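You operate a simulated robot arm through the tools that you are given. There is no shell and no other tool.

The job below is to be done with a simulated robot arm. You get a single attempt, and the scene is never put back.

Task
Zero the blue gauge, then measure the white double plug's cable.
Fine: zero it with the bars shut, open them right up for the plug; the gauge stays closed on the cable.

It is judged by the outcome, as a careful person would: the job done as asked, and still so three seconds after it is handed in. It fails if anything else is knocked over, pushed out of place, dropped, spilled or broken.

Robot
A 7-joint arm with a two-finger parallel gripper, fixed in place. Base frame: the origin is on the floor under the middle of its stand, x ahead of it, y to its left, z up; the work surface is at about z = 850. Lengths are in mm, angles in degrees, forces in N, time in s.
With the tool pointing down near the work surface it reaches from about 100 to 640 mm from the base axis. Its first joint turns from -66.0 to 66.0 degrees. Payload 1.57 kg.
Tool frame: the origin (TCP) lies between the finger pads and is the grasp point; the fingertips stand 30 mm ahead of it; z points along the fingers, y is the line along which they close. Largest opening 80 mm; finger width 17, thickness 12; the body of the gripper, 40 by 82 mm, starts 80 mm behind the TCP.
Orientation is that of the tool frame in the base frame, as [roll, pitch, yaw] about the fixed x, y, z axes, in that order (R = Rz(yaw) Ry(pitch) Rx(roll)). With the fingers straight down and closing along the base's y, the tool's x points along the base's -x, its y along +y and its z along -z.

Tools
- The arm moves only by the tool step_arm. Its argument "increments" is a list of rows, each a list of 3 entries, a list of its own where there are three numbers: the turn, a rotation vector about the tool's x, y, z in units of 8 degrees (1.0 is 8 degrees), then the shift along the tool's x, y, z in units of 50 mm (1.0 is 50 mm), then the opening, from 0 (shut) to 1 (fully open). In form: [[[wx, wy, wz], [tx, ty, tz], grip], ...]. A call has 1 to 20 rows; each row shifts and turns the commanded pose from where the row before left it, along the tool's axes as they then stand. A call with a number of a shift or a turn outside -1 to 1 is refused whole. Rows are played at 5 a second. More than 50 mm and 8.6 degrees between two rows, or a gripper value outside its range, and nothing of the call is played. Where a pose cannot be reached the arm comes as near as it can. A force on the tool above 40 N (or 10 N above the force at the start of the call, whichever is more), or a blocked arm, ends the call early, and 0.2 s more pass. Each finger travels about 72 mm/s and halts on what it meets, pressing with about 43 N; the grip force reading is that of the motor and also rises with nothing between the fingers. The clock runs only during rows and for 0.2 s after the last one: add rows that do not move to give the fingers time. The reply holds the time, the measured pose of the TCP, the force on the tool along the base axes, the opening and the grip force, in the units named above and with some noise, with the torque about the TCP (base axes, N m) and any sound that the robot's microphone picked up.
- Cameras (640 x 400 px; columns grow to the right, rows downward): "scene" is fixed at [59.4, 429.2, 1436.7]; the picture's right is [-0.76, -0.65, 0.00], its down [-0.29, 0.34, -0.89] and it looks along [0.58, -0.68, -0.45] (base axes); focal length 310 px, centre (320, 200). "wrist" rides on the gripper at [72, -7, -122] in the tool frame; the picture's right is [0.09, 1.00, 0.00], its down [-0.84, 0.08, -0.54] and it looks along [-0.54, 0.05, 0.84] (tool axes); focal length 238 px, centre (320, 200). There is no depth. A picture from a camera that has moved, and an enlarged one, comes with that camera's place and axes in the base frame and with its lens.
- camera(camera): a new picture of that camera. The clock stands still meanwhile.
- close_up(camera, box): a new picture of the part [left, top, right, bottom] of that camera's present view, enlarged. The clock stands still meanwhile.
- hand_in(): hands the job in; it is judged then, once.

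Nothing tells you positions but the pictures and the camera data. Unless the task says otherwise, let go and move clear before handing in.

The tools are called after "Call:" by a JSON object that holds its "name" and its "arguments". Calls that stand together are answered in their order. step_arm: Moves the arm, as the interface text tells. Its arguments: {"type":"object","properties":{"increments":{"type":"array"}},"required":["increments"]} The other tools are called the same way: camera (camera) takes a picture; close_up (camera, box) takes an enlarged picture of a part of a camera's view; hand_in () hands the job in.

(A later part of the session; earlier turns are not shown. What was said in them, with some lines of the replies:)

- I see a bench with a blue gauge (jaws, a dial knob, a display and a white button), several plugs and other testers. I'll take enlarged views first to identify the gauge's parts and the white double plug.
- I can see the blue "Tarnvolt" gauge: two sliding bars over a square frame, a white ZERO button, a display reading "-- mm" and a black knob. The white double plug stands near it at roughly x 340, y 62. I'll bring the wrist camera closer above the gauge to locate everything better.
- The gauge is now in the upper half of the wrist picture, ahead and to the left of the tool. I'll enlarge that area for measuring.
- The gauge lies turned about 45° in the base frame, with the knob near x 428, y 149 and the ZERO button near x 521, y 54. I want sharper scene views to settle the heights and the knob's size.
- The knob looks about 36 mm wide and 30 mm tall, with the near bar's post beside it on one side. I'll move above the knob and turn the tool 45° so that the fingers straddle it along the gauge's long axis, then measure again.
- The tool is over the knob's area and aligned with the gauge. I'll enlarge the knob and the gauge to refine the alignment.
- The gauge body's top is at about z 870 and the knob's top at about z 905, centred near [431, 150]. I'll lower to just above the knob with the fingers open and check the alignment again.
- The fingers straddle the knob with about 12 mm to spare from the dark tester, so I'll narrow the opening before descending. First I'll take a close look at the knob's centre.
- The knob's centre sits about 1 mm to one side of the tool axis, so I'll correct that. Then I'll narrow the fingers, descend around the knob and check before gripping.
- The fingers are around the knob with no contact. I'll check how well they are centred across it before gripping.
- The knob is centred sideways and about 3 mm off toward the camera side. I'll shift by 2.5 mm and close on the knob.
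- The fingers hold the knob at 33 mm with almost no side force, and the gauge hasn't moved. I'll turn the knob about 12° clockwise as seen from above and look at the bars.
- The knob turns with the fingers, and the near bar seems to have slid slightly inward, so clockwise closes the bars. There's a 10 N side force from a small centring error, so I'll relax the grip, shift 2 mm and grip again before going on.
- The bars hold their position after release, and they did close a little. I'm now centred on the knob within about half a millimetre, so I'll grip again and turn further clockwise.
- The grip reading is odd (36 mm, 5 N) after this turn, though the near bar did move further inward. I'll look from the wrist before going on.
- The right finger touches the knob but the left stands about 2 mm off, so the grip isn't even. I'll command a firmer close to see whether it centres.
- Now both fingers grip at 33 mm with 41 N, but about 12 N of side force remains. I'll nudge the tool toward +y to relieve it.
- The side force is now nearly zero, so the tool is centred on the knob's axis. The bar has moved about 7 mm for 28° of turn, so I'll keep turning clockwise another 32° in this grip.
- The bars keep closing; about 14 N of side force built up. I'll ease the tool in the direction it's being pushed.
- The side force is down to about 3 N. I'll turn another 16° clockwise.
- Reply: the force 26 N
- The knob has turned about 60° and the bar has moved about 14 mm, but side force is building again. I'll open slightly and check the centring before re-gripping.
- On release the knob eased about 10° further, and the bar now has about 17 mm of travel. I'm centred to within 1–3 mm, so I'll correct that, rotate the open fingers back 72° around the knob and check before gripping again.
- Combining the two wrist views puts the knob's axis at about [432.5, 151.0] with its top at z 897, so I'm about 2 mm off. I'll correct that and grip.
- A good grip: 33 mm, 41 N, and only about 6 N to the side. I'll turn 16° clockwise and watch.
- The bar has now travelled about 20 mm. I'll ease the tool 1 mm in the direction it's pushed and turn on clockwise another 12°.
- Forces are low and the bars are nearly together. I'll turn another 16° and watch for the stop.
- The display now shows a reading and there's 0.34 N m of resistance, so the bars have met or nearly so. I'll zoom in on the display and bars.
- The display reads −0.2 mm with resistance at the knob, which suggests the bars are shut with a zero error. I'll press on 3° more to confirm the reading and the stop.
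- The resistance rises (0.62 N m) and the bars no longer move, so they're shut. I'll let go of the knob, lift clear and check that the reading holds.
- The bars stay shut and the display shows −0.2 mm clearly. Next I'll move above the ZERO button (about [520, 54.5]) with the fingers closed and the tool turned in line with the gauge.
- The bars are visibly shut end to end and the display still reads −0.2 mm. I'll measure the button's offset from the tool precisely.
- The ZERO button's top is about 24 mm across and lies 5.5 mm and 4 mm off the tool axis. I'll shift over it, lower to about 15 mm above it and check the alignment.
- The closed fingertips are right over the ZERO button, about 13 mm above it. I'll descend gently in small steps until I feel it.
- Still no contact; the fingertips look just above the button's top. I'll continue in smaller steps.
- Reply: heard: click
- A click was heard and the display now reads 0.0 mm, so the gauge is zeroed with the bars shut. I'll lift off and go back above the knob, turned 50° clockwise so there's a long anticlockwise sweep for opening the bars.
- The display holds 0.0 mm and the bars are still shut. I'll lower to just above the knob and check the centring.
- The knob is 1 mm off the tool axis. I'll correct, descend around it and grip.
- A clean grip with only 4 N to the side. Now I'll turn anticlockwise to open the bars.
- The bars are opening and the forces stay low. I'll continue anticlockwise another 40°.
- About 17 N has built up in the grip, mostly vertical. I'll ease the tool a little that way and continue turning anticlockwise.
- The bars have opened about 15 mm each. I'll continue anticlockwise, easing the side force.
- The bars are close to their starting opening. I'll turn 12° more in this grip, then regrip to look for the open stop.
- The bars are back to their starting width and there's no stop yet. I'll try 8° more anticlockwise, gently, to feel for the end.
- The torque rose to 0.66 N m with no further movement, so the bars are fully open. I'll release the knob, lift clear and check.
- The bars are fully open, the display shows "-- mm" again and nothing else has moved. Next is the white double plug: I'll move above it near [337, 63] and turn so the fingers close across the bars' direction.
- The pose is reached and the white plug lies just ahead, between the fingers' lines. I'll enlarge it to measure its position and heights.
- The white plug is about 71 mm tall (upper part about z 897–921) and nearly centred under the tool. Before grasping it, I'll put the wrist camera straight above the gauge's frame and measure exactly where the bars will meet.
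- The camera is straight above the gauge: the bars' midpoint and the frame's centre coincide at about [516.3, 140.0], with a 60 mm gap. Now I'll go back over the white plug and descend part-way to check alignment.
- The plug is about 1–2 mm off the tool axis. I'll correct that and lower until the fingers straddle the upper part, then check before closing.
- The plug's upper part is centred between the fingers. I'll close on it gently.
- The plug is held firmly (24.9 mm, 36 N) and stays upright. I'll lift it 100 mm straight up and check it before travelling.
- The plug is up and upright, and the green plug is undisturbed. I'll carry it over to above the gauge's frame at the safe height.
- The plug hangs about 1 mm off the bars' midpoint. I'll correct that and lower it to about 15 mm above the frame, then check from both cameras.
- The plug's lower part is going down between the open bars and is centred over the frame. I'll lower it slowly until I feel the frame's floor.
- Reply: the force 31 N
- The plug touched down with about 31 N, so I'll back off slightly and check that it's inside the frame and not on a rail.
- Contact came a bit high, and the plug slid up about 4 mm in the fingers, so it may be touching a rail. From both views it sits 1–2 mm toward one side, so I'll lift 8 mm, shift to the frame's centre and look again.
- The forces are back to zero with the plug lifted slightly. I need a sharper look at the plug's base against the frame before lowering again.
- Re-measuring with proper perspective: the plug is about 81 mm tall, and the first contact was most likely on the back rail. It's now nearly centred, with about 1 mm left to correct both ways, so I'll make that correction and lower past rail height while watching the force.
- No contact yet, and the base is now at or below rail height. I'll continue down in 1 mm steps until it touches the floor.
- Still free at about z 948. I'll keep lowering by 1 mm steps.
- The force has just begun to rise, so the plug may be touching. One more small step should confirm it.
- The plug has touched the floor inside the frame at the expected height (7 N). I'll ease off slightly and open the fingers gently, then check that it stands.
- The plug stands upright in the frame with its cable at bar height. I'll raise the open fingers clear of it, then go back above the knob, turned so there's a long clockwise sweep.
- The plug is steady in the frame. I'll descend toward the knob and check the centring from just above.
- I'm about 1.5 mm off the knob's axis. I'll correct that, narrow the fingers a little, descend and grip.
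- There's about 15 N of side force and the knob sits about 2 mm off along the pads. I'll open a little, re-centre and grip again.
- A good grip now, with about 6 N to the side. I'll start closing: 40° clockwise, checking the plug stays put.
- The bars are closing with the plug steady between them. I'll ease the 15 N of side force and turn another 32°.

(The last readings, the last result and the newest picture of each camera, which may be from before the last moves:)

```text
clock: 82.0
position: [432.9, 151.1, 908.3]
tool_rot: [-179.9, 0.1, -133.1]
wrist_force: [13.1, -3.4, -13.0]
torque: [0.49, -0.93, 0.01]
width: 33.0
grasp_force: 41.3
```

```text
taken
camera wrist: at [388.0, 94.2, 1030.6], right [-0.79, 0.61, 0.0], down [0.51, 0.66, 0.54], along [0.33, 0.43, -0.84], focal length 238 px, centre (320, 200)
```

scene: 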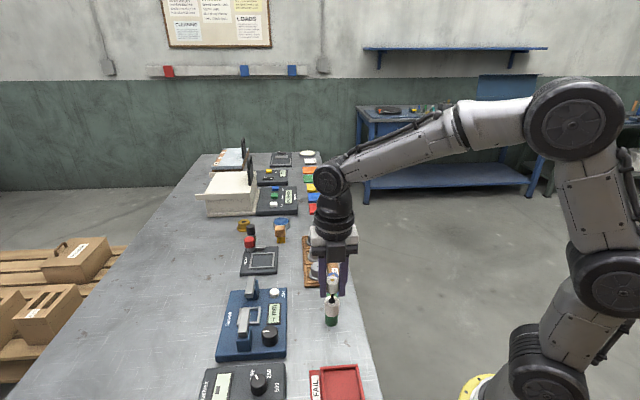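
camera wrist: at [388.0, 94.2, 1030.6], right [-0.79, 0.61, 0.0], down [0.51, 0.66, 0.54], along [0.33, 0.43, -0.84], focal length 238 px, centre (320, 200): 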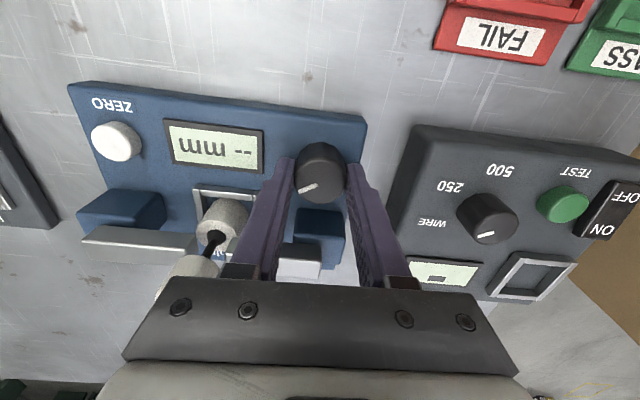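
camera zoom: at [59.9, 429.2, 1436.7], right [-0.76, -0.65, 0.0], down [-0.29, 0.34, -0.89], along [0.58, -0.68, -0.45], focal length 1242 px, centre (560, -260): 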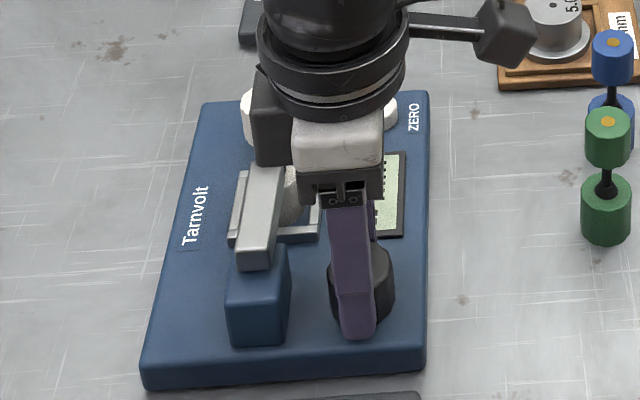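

About 56° is done. To keep the gripper's parts well away from the standing plug, I'll release, rotate the open fingers back 48° and do the final closing from there.

Call:
{"name": "step_arm", "arguments": {"increments": [[[0, 0, 0], [0, 0, 0], 0.5], [[0, 0, 0], [0, 0, 0], 0.5], [[0, 0, 0], [0, 0, 0], 0.5]]}}

Call:
{"name": "close_up", "arguments": {"camera": "wrist", "box": [250, 120, 390, 220]}}

Call:
{"name": "close_up", "arguments": {"camera": "scene", "box": [210, 265, 310, 365]}}

```text
clock: 82.8
position: [432.6, 151.1, 909.1]
tool_rot: [-180.0, 0.0, -133.0]
wrist_force: [0.1, 0.3, -0.3]
torque: [0.01, 0.01, 0.01]
width: 40.1
grasp_force: 0.1
```

```text
4.00 times, centred on (320, 170) of wrist
camera zoom: at [387.2, 94.4, 1031.3], right [-0.79, 0.61, 0.0], down [0.51, 0.66, 0.54], along [0.33, 0.43, -0.84], focal length 953 px, centre (320, 320)
```

zoom: 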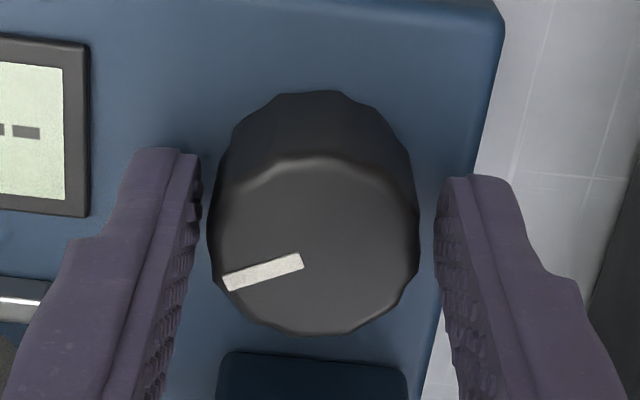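

```text
4.00 times, centred on (260, 315) of scene
camera zoom: at [59.4, 429.2, 1436.7], right [-0.76, -0.65, 0.0], down [-0.29, 0.34, -0.89], along [0.58, -0.68, -0.45], focal length 1242 px, centre (560, -260)
```

zoom: 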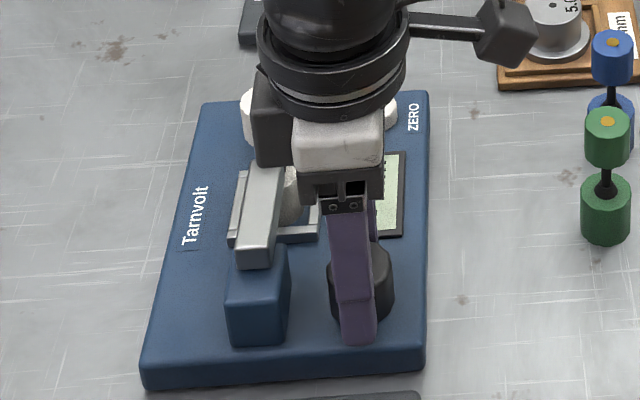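

I'll re-centre by 1.5 mm and rotate the open fingers back around the knob, then check the alignment.

Call:
{"name": "step_arm", "arguments": {"increments": [[[0, 0, 0], [0, -0.03, 0], 0.5], [[0, 0, -1], [0, 0, 0], 0.5], [[0, 0, -1], [0, 0, 0], 0.5], [[0, 0, -1], [0, 0, 0], 0.5], [[0, 0, -1], [0, 0, 0], 0.5], [[0, 0, -1], [0, 0, 0], 0.5], [[0, 0, -1], [0, 0, 0], 0.5], [[0, 0, 0], [0, 0, 0], 0.5], [[0, 0, 0], [0, 0, 0], 0.5]]}}

Call:
{"name": "close_up", "arguments": {"camera": "wrist", "box": [250, 120, 390, 220]}}

Call:
{"name": "camera", "arguments": {"camera": "wrist"}}

```text
clock: 84.8
position: [433.6, 150.9, 909.1]
tool_rot: [180.0, 0.0, -84.9]
wrist_force: [0.2, -0.6, -0.6]
torque: [-0.02, 0.0, -0.01]
width: 40.0
grasp_force: 0.0
```

```text
4.00 times, centred on (320, 170) of wrist
camera zoom: at [445.8, 79.4, 1030.9], right [-0.98, -0.18, 0.0], down [-0.15, 0.83, 0.54], along [-0.1, 0.53, -0.84], focal length 953 px, centre (320, 320)
```

zoom: 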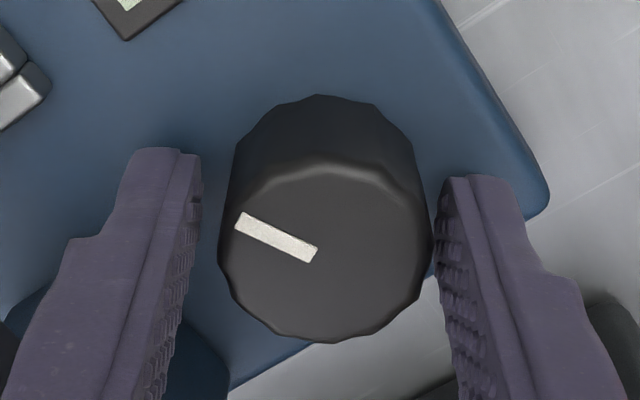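

```text
taken
camera wrist: at [445.8, 79.4, 1030.9], right [-0.98, -0.18, 0.0], down [-0.15, 0.83, 0.54], along [-0.1, 0.53, -0.84], focal length 238 px, centre (320, 200)
```

wrist: 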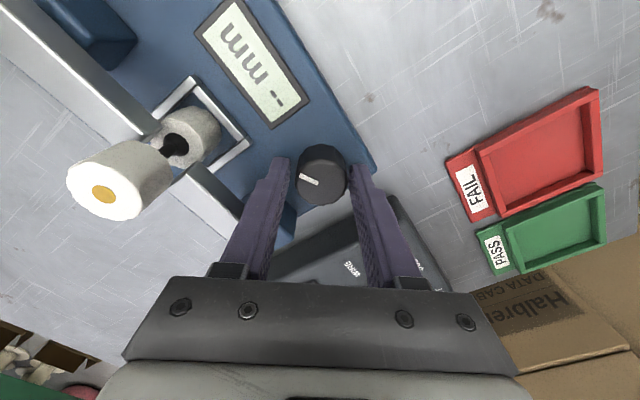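

Centred to within half a millimetre, and the plug is standing well between the bars. I'll grip and continue closing slowly.

Call:
{"name": "step_arm", "arguments": {"increments": [[[0, 0, 0], [0, 0.01, 0], 0.5], [[0, 0, 0], [0, 0, 0], 0.4], [[0, 0, 0], [0, 0, 0], 0.25], [[0, 0, 0], [0, 0, 0], 0.25], [[0, 0, 0], [0, 0, 0], 0.25]]}}

```text
clock: 86.0
position: [431.5, 151.3, 907.9]
tool_rot: [179.9, 0.0, -85.1]
wrist_force: [-3.7, 0.3, 2.6]
torque: [-0.03, 0.11, -0.01]
width: 33.2
grasp_force: 41.1
```

The grip is clean with only 4 N to the side. I'll turn 24° clockwise and check the bars and plug.

Call:
{"name": "step_arm", "arguments": {"increments": [[[0, 0, 0.5], [0, 0, 0], 0.25], [[0, 0, 0.5], [0, 0, 0], 0.25], [[0, 0, 0.5], [0, 0, 0], 0.25], [[0, 0, 0.5], [0, 0, 0], 0.25], [[0, 0, 0.5], [0, 0, 0], 0.25], [[0, 0, 0.5], [0, 0, 0], 0.25], [[0, 0, 0], [0, 0, 0], 0.25]]}}

Call:
{"name": "camera", "arguments": {"camera": "wrist"}}

Call:
{"name": "close_up", "arguments": {"camera": "wrist", "box": [60, 80, 300, 260]}}

Call:
{"name": "close_up", "arguments": {"camera": "scene", "box": [210, 265, 310, 365]}}

```text
clock: 87.6
position: [432.8, 151.1, 908.7]
tool_rot: [180.0, -0.1, -109.1]
wrist_force: [-4.2, 4.2, -6.2]
torque: [0.33, 0.21, -0.06]
width: 33.1
grasp_force: 40.5
```

```text
taken
camera wrist: at [414.9, 80.4, 1030.9], right [-0.97, 0.24, 0.0], down [0.2, 0.82, 0.54], along [0.13, 0.53, -0.84], focal length 238 px, centre (320, 200)
```

wrist: 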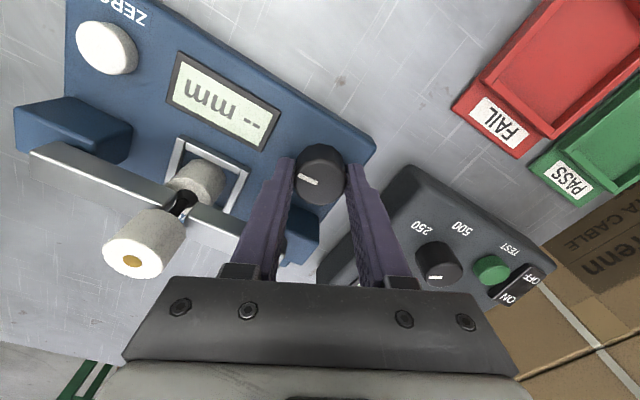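

```text
2.22 times, centred on (180, 170) of wrist
camera zoom: at [414.9, 80.4, 1030.9], right [-0.97, 0.24, 0.0], down [0.2, 0.82, 0.54], along [0.13, 0.53, -0.84], focal length 530 px, centre (631, 267)
```

zoom: 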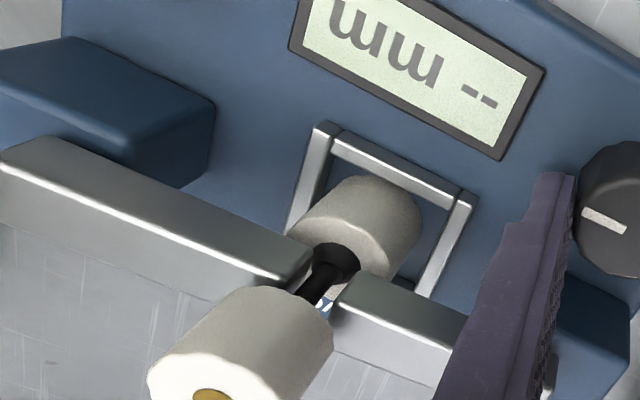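

```text
4.00 times, centred on (260, 315) of scene
camera zoom: at [59.4, 429.4, 1436.7], right [-0.76, -0.65, 0.0], down [-0.29, 0.34, -0.89], along [0.58, -0.68, -0.45], focal length 1242 px, centre (560, -260)
```

zoom: 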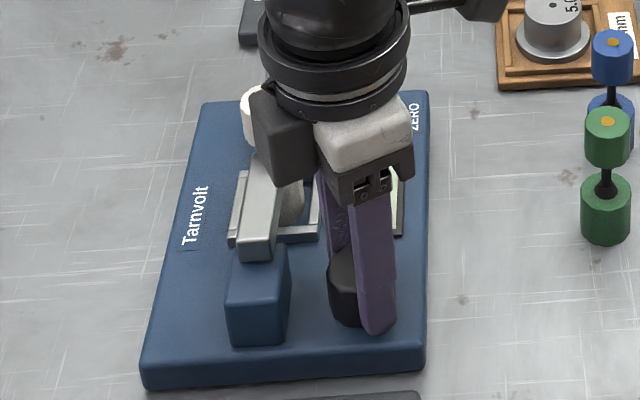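

The far bar is close to the cable while the near bar is still some millimetres away, so the plug stands a bit off-centre. I'll zoom in on the gap before going on.

Call:
{"name": "close_up", "arguments": {"camera": "wrist", "box": [150, 150, 230, 230]}}

Call:
{"name": "close_up", "arguments": {"camera": "scene", "box": [235, 280, 285, 330]}}

```text
5.00 times, centred on (190, 190) of wrist
camera zoom: at [414.9, 80.4, 1030.9], right [-0.97, 0.24, 0.0], down [0.2, 0.82, 0.54], along [0.13, 0.53, -0.84], focal length 1192 px, centre (970, 250)
```

zoom: 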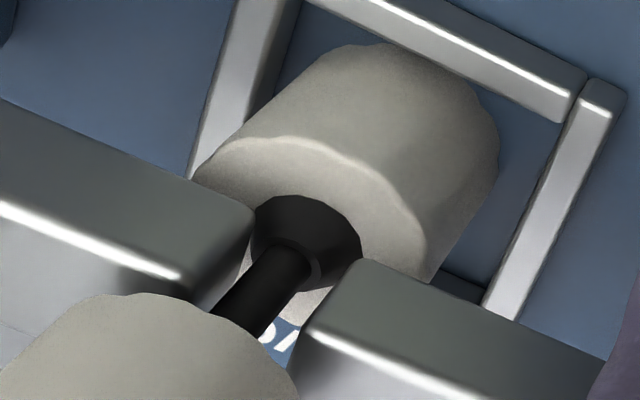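

```text
8.00 times, centred on (260, 305) of scene
camera zoom: at [59.4, 429.4, 1436.7], right [-0.76, -0.65, 0.0], down [-0.29, 0.34, -0.89], along [0.58, -0.68, -0.45], focal length 2484 px, centre (800, -640)
```

zoom: 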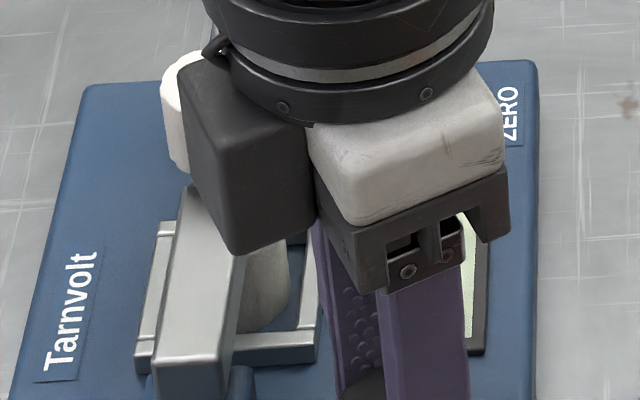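

The cable looks about 5–6 mm thick, with the far bar next to it and about 6 mm left on the near side. The bars will nudge it to centre by about 3 mm, so I'll continue closing slowly and watch the plug.

Call:
{"name": "step_arm", "arguments": {"increments": [[[0, 0, 0.25], [0, 0, 0], 0.25], [[0, 0, 0.25], [0, 0, 0], 0.25], [[0, 0, 0.25], [0, 0, 0], 0.25], [[0, 0, 0], [0, 0, 0], 0.25]]}}

Call:
{"name": "close_up", "arguments": {"camera": "wrist", "box": [80, 110, 280, 290]}}

```text
clock: 88.6
position: [432.0, 152.0, 909.1]
tool_rot: [179.9, 0.0, -115.1]
wrist_force: [-13.0, 8.8, -0.2]
torque: [0.3, 0.45, 0.02]
width: 33.2
grasp_force: 41.3
```

```text
2.22 times, centred on (180, 200) of wrist
camera zoom: at [407.7, 82.4, 1030.9], right [-0.94, 0.34, 0.0], down [0.28, 0.79, 0.54], along [0.18, 0.51, -0.84], focal length 530 px, centre (631, 200)
```

zoom: 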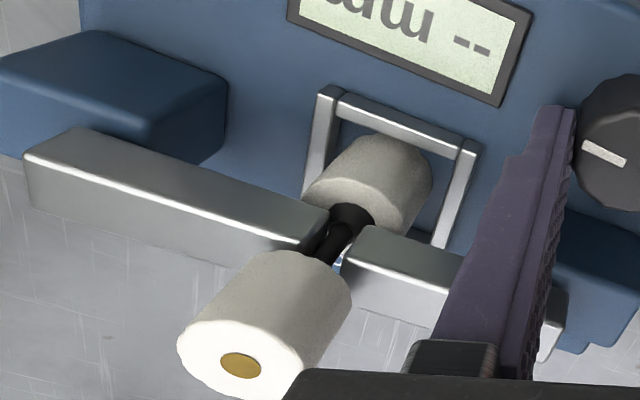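

The bars are closing around the cable and the plug is moving upright with them. I'll ease the side force and turn a further 6°.

Call:
{"name": "step_arm", "arguments": {"increments": [[[0, 0, 0], [-0.004, 0.025, 0], 0.25], [[0, 0, 0.25], [0, 0, 0], 0.25], [[0, 0, 0.25], [0, 0, 0], 0.25], [[0, 0, 0.25], [0, 0, 0], 0.25], [[0, 0, 0], [0, 0, 0], 0.25]]}}

Call:
{"name": "close_up", "arguments": {"camera": "wrist", "box": [80, 110, 280, 290]}}

Call:
{"name": "close_up", "arguments": {"camera": "scene", "box": [235, 280, 285, 330]}}

```text
clock: 89.8
position: [432.2, 150.9, 908.8]
tool_rot: [-179.7, 0.1, -121.0]
wrist_force: [1.8, -4.2, 0.2]
torque: [-0.74, 0.15, -0.01]
width: 33.3
grasp_force: 40.9
```

```text
2.22 times, centred on (180, 200) of wrist
camera zoom: at [399.9, 85.5, 1030.8], right [-0.9, 0.43, 0.0], down [0.36, 0.76, 0.54], along [0.24, 0.49, -0.84], focal length 530 px, centre (631, 200)
```

zoom: 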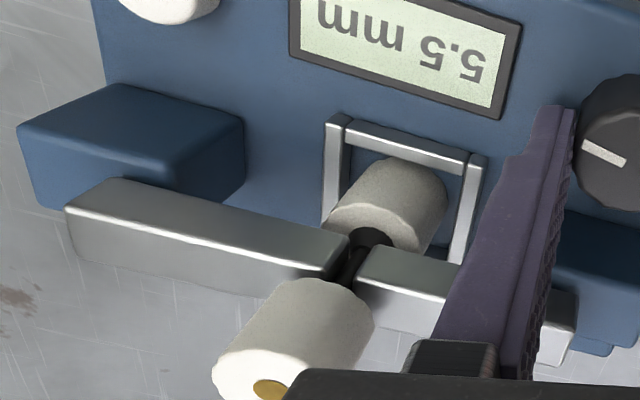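

```text
8.00 times, centred on (260, 305) of scene
camera zoom: at [59.5, 429.1, 1436.7], right [-0.76, -0.65, 0.0], down [-0.29, 0.34, -0.89], along [0.58, -0.68, -0.45], focal length 2484 px, centre (800, -640)
```

zoom: 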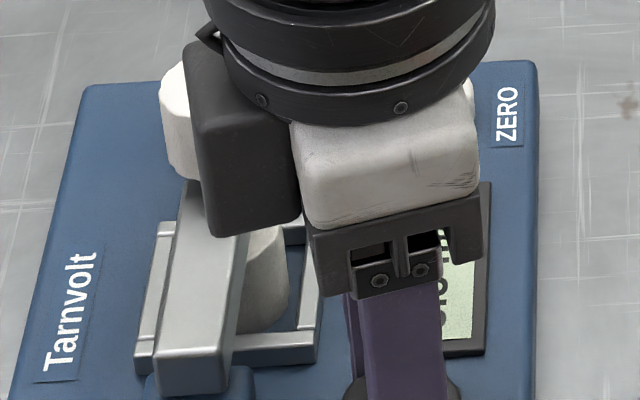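

The display now reads 5.5 mm. I'll turn 2–3° more to feel whether the bars are firmly closed on the cable.

Call:
{"name": "step_arm", "arguments": {"increments": [[[0, 0, 0.2], [0, 0, 0], 0.25], [[0, 0, 0.15], [0, 0, 0], 0.25], [[0, 0, 0], [0, 0, 0], 0.25]]}}

Call:
{"name": "close_up", "arguments": {"camera": "wrist", "box": [80, 110, 280, 290]}}

```text
clock: 90.6
position: [432.8, 151.1, 908.6]
tool_rot: [-179.9, 0.2, -123.9]
wrist_force: [10.4, -10.9, -5.3]
torque: [-0.27, -0.4, 0.1]
width: 33.1
grasp_force: 40.8
```

```text
2.22 times, centred on (180, 200) of wrist
camera zoom: at [396.9, 87.1, 1030.8], right [-0.88, 0.48, 0.0], down [0.4, 0.74, 0.54], along [0.26, 0.48, -0.84], focal length 530 px, centre (631, 200)
```

zoom: 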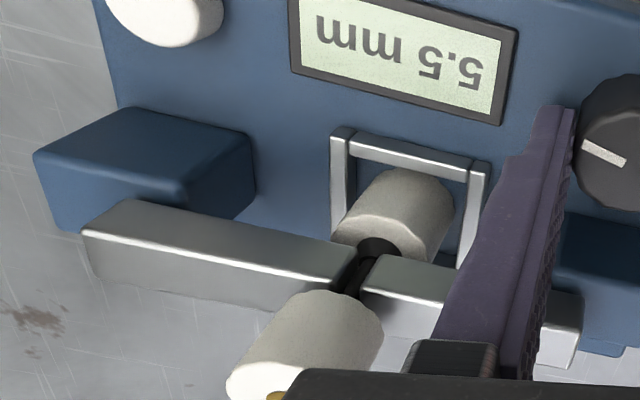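

The reading stays at 5.5 mm and the knob's torque has just begun to rise. I'll ease the side force and turn 2° more for a firm close.

Call:
{"name": "step_arm", "arguments": {"increments": [[[0, 0, 0], [0.004, -0.022, 0], 0.25], [[0, 0, 0.15], [0, 0, 0], 0.25], [[0, 0, 0.15], [0, 0, 0], 0.25], [[0, 0, 0], [0, 0, 0], 0.25]]}}

Call:
{"name": "close_up", "arguments": {"camera": "wrist", "box": [80, 110, 280, 290]}}

Call:
{"name": "close_up", "arguments": {"camera": "wrist", "box": [170, 170, 250, 250]}}

```text
clock: 91.6
position: [433.1, 150.8, 908.5]
tool_rot: [180.0, -0.1, -126.2]
wrist_force: [7.9, -4.6, -1.5]
torque: [-0.05, -0.12, 0.66]
width: 33.3
grasp_force: 41.0
```

```text
2.22 times, centred on (180, 200) of wrist
camera zoom: at [394.6, 88.5, 1030.9], right [-0.86, 0.51, 0.0], down [0.43, 0.72, 0.54], along [0.28, 0.47, -0.84], focal length 530 px, centre (631, 200)
```

zoom: 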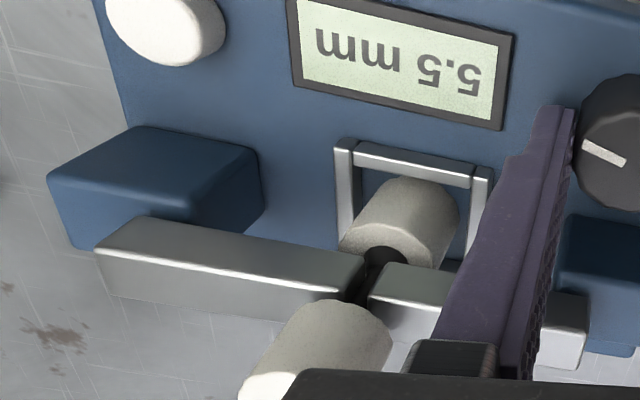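

```text
5.00 times, centred on (210, 210) of wrist
camera zoom: at [394.6, 88.5, 1030.9], right [-0.86, 0.51, 0.0], down [0.43, 0.72, 0.54], along [0.28, 0.47, -0.84], focal length 1192 px, centre (870, 150)
```

zoom: 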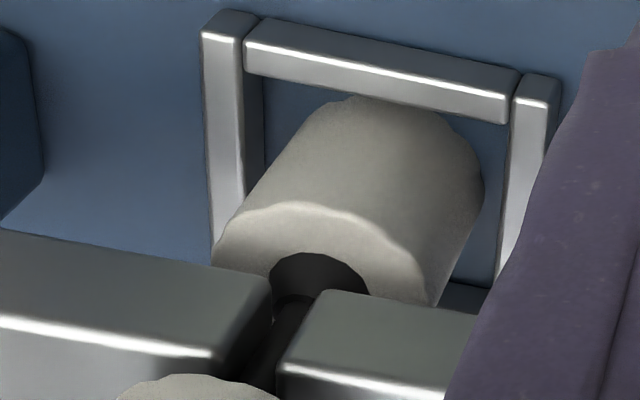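

The knob torque rose to 0.66 N m with the reading steady at 5.5 mm, so the bars are firmly on the cable. I'll release the knob, lift straight up and check.

Call:
{"name": "step_arm", "arguments": {"increments": [[[0, 0, 0], [0, 0, 0], 0.42], [[0, 0, 0], [0, 0, 0], 0.5], [[0, 0, 0], [0, 0, 0], 0.52], [[0, 0, 0], [0, 0, -0.2], 0.52], [[0, 0, 0], [0, 0, -0.5], 0.52], [[0, 0, 0], [0, 0, -0.8], 0.52], [[0, 0, 0], [0, 0, -0.8], 0.52], [[0, 0, 0], [0, 0, 0], 0.52]]}}

Call:
{"name": "camera", "arguments": {"camera": "wrist"}}

Call:
{"name": "close_up", "arguments": {"camera": "scene", "box": [210, 255, 310, 355]}}

```text
clock: 93.4
position: [432.1, 151.5, 1024.1]
tool_rot: [180.0, 0.0, -126.2]
wrist_force: [0.3, 0.7, -0.5]
torque: [-0.03, -0.02, 0.02]
width: 41.6
grasp_force: 0.1
```

```text
taken
camera wrist: at [395.3, 88.5, 1146.1], right [-0.86, 0.51, 0.0], down [0.43, 0.72, 0.54], along [0.28, 0.46, -0.84], focal length 238 px, centre (320, 200)
```

wrist: 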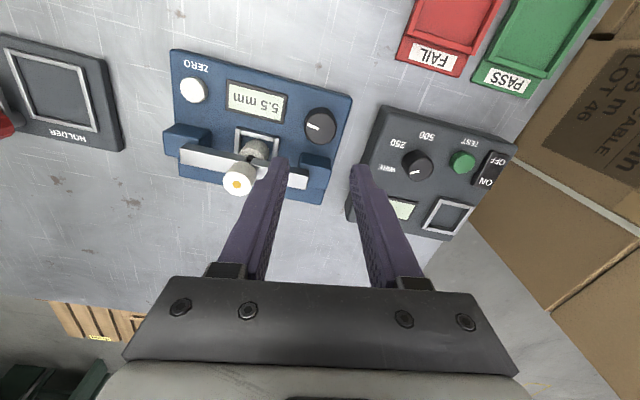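

```text
4.00 times, centred on (260, 305) of scene
camera zoom: at [59.4, 429.2, 1436.7], right [-0.76, -0.65, 0.0], down [-0.29, 0.34, -0.89], along [0.58, -0.68, -0.45], focal length 1242 px, centre (560, -220)
```

zoom: 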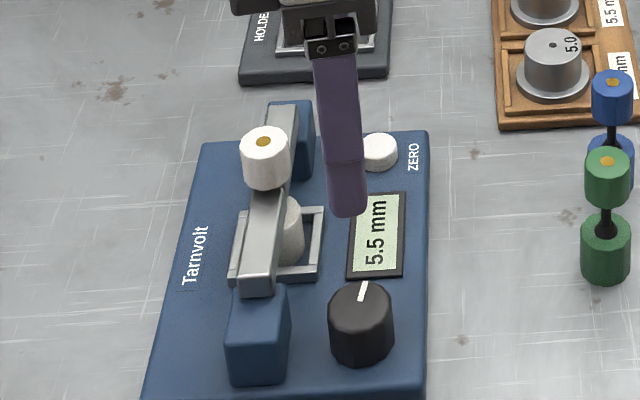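

The gauge reads 5.5 mm, closed on the cable with the plug standing in its frame. I'll move the arm up and away, then do a final check of everything.

Call:
{"name": "step_arm", "arguments": {"increments": [[[0, 0, 0], [0, 0, -0.8], 0.52], [[0, 0, 0], [0, 0, -0.8], 0.52], [[0, 0, 0], [0.6, 0, -0.5], 0.52], [[0, 0, 0], [0.6, 0, 0], 0.52], [[0, 0, 0], [0.6, 0, 0], 0.52], [[0, 0, 0], [0, 0, 0], 0.52], [[0, 0, 0], [0, 0, 0], 0.52], [[0, 0, 0], [0, 0, 0], 0.52], [[0, 0, 0], [0, 0, 0], 0.52], [[0, 0, 0], [0, 0, 0], 0.52]]}}

Call:
{"name": "camera", "arguments": {"camera": "scene"}}

Call:
{"name": "close_up", "arguments": {"camera": "scene", "box": [210, 265, 300, 355]}}

Call:
{"name": "close_up", "arguments": {"camera": "wrist", "box": [160, 20, 380, 200]}}

```text
clock: 95.6
position: [378.8, 79.5, 1130.3]
tool_rot: [180.0, 0.0, -126.1]
wrist_force: [0.2, -1.4, -0.3]
torque: [0.02, 0.0, 0.04]
width: 41.5
grasp_force: 0.1
```

```text
taken
```

scene: 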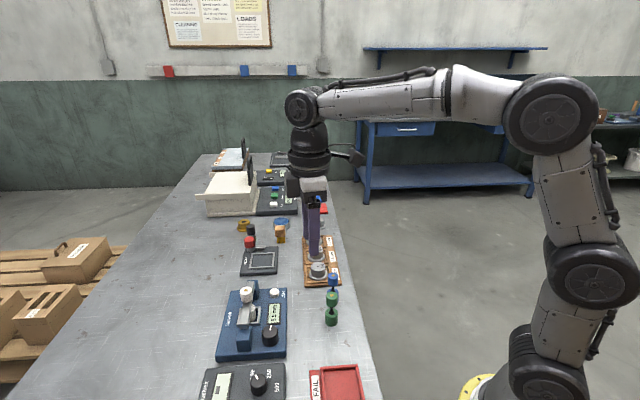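

```text
4.44 times, centred on (255, 310) of scene
camera zoom: at [59.4, 429.2, 1436.7], right [-0.76, -0.65, 0.0], down [-0.29, 0.34, -0.89], along [0.58, -0.68, -0.45], focal length 1380 px, centre (609, -289)
```

zoom: 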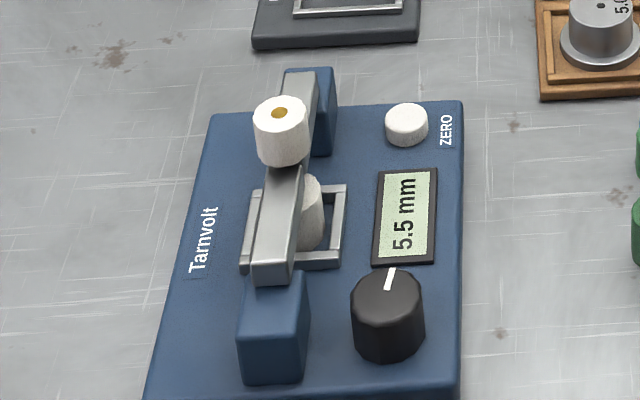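

```text
2.22 times, centred on (270, 110) of wrist
camera zoom: at [341.0, 16.5, 1252.9], right [-0.86, 0.51, 0.0], down [0.43, 0.72, 0.54], along [0.28, 0.47, -0.84], focal length 530 px, centre (431, 400)
```

zoom: 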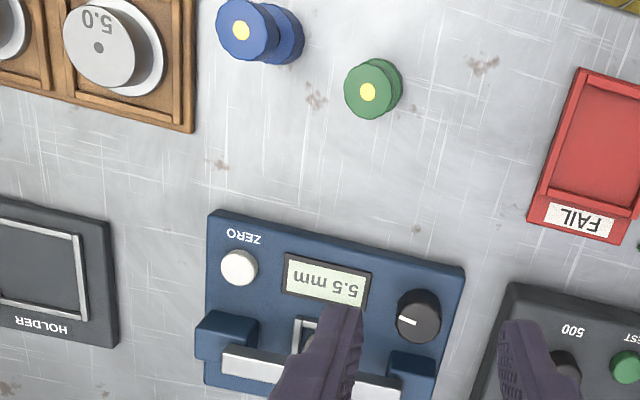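

The gauge was zeroed with its bars shut, opened fully, and is now closed on the white plug's cable, holding a steady 5.5 mm. The plug stands in the frame, everything else is where it was and the arm is clear, so I'm handing in.

Call:
{"name": "hand_in", "arguments": {}}

```text
The job is handed in.
```

The blue gauge is zeroed and closed on the white double plug's cable, which measures **5.5 mm**.

- **Zeroing:** With the bars shut the gauge read −0.2 mm. I pressed ZERO, heard it click, and the display went to 0.0 mm.
- **Opening and placing:** I opened the bars right up to their stop and stood the white plug in the gauge's frame. On the first try it seems to have touched a frame rail and slid about 4 mm up in the fingers. I re-centred it, and it then went down into the frame.
- **Measuring:** I closed the bars until the knob turned firm. The plug stood about 3 mm off-centre, so the bars nudged it into line as they closed. The reading stayed at 5.5 mm after I let go and moved the arm clear.

In the last pictures the plug was standing in the frame, and I saw nothing else moved or knocked over. The job is handed in; no verdict came back with it.
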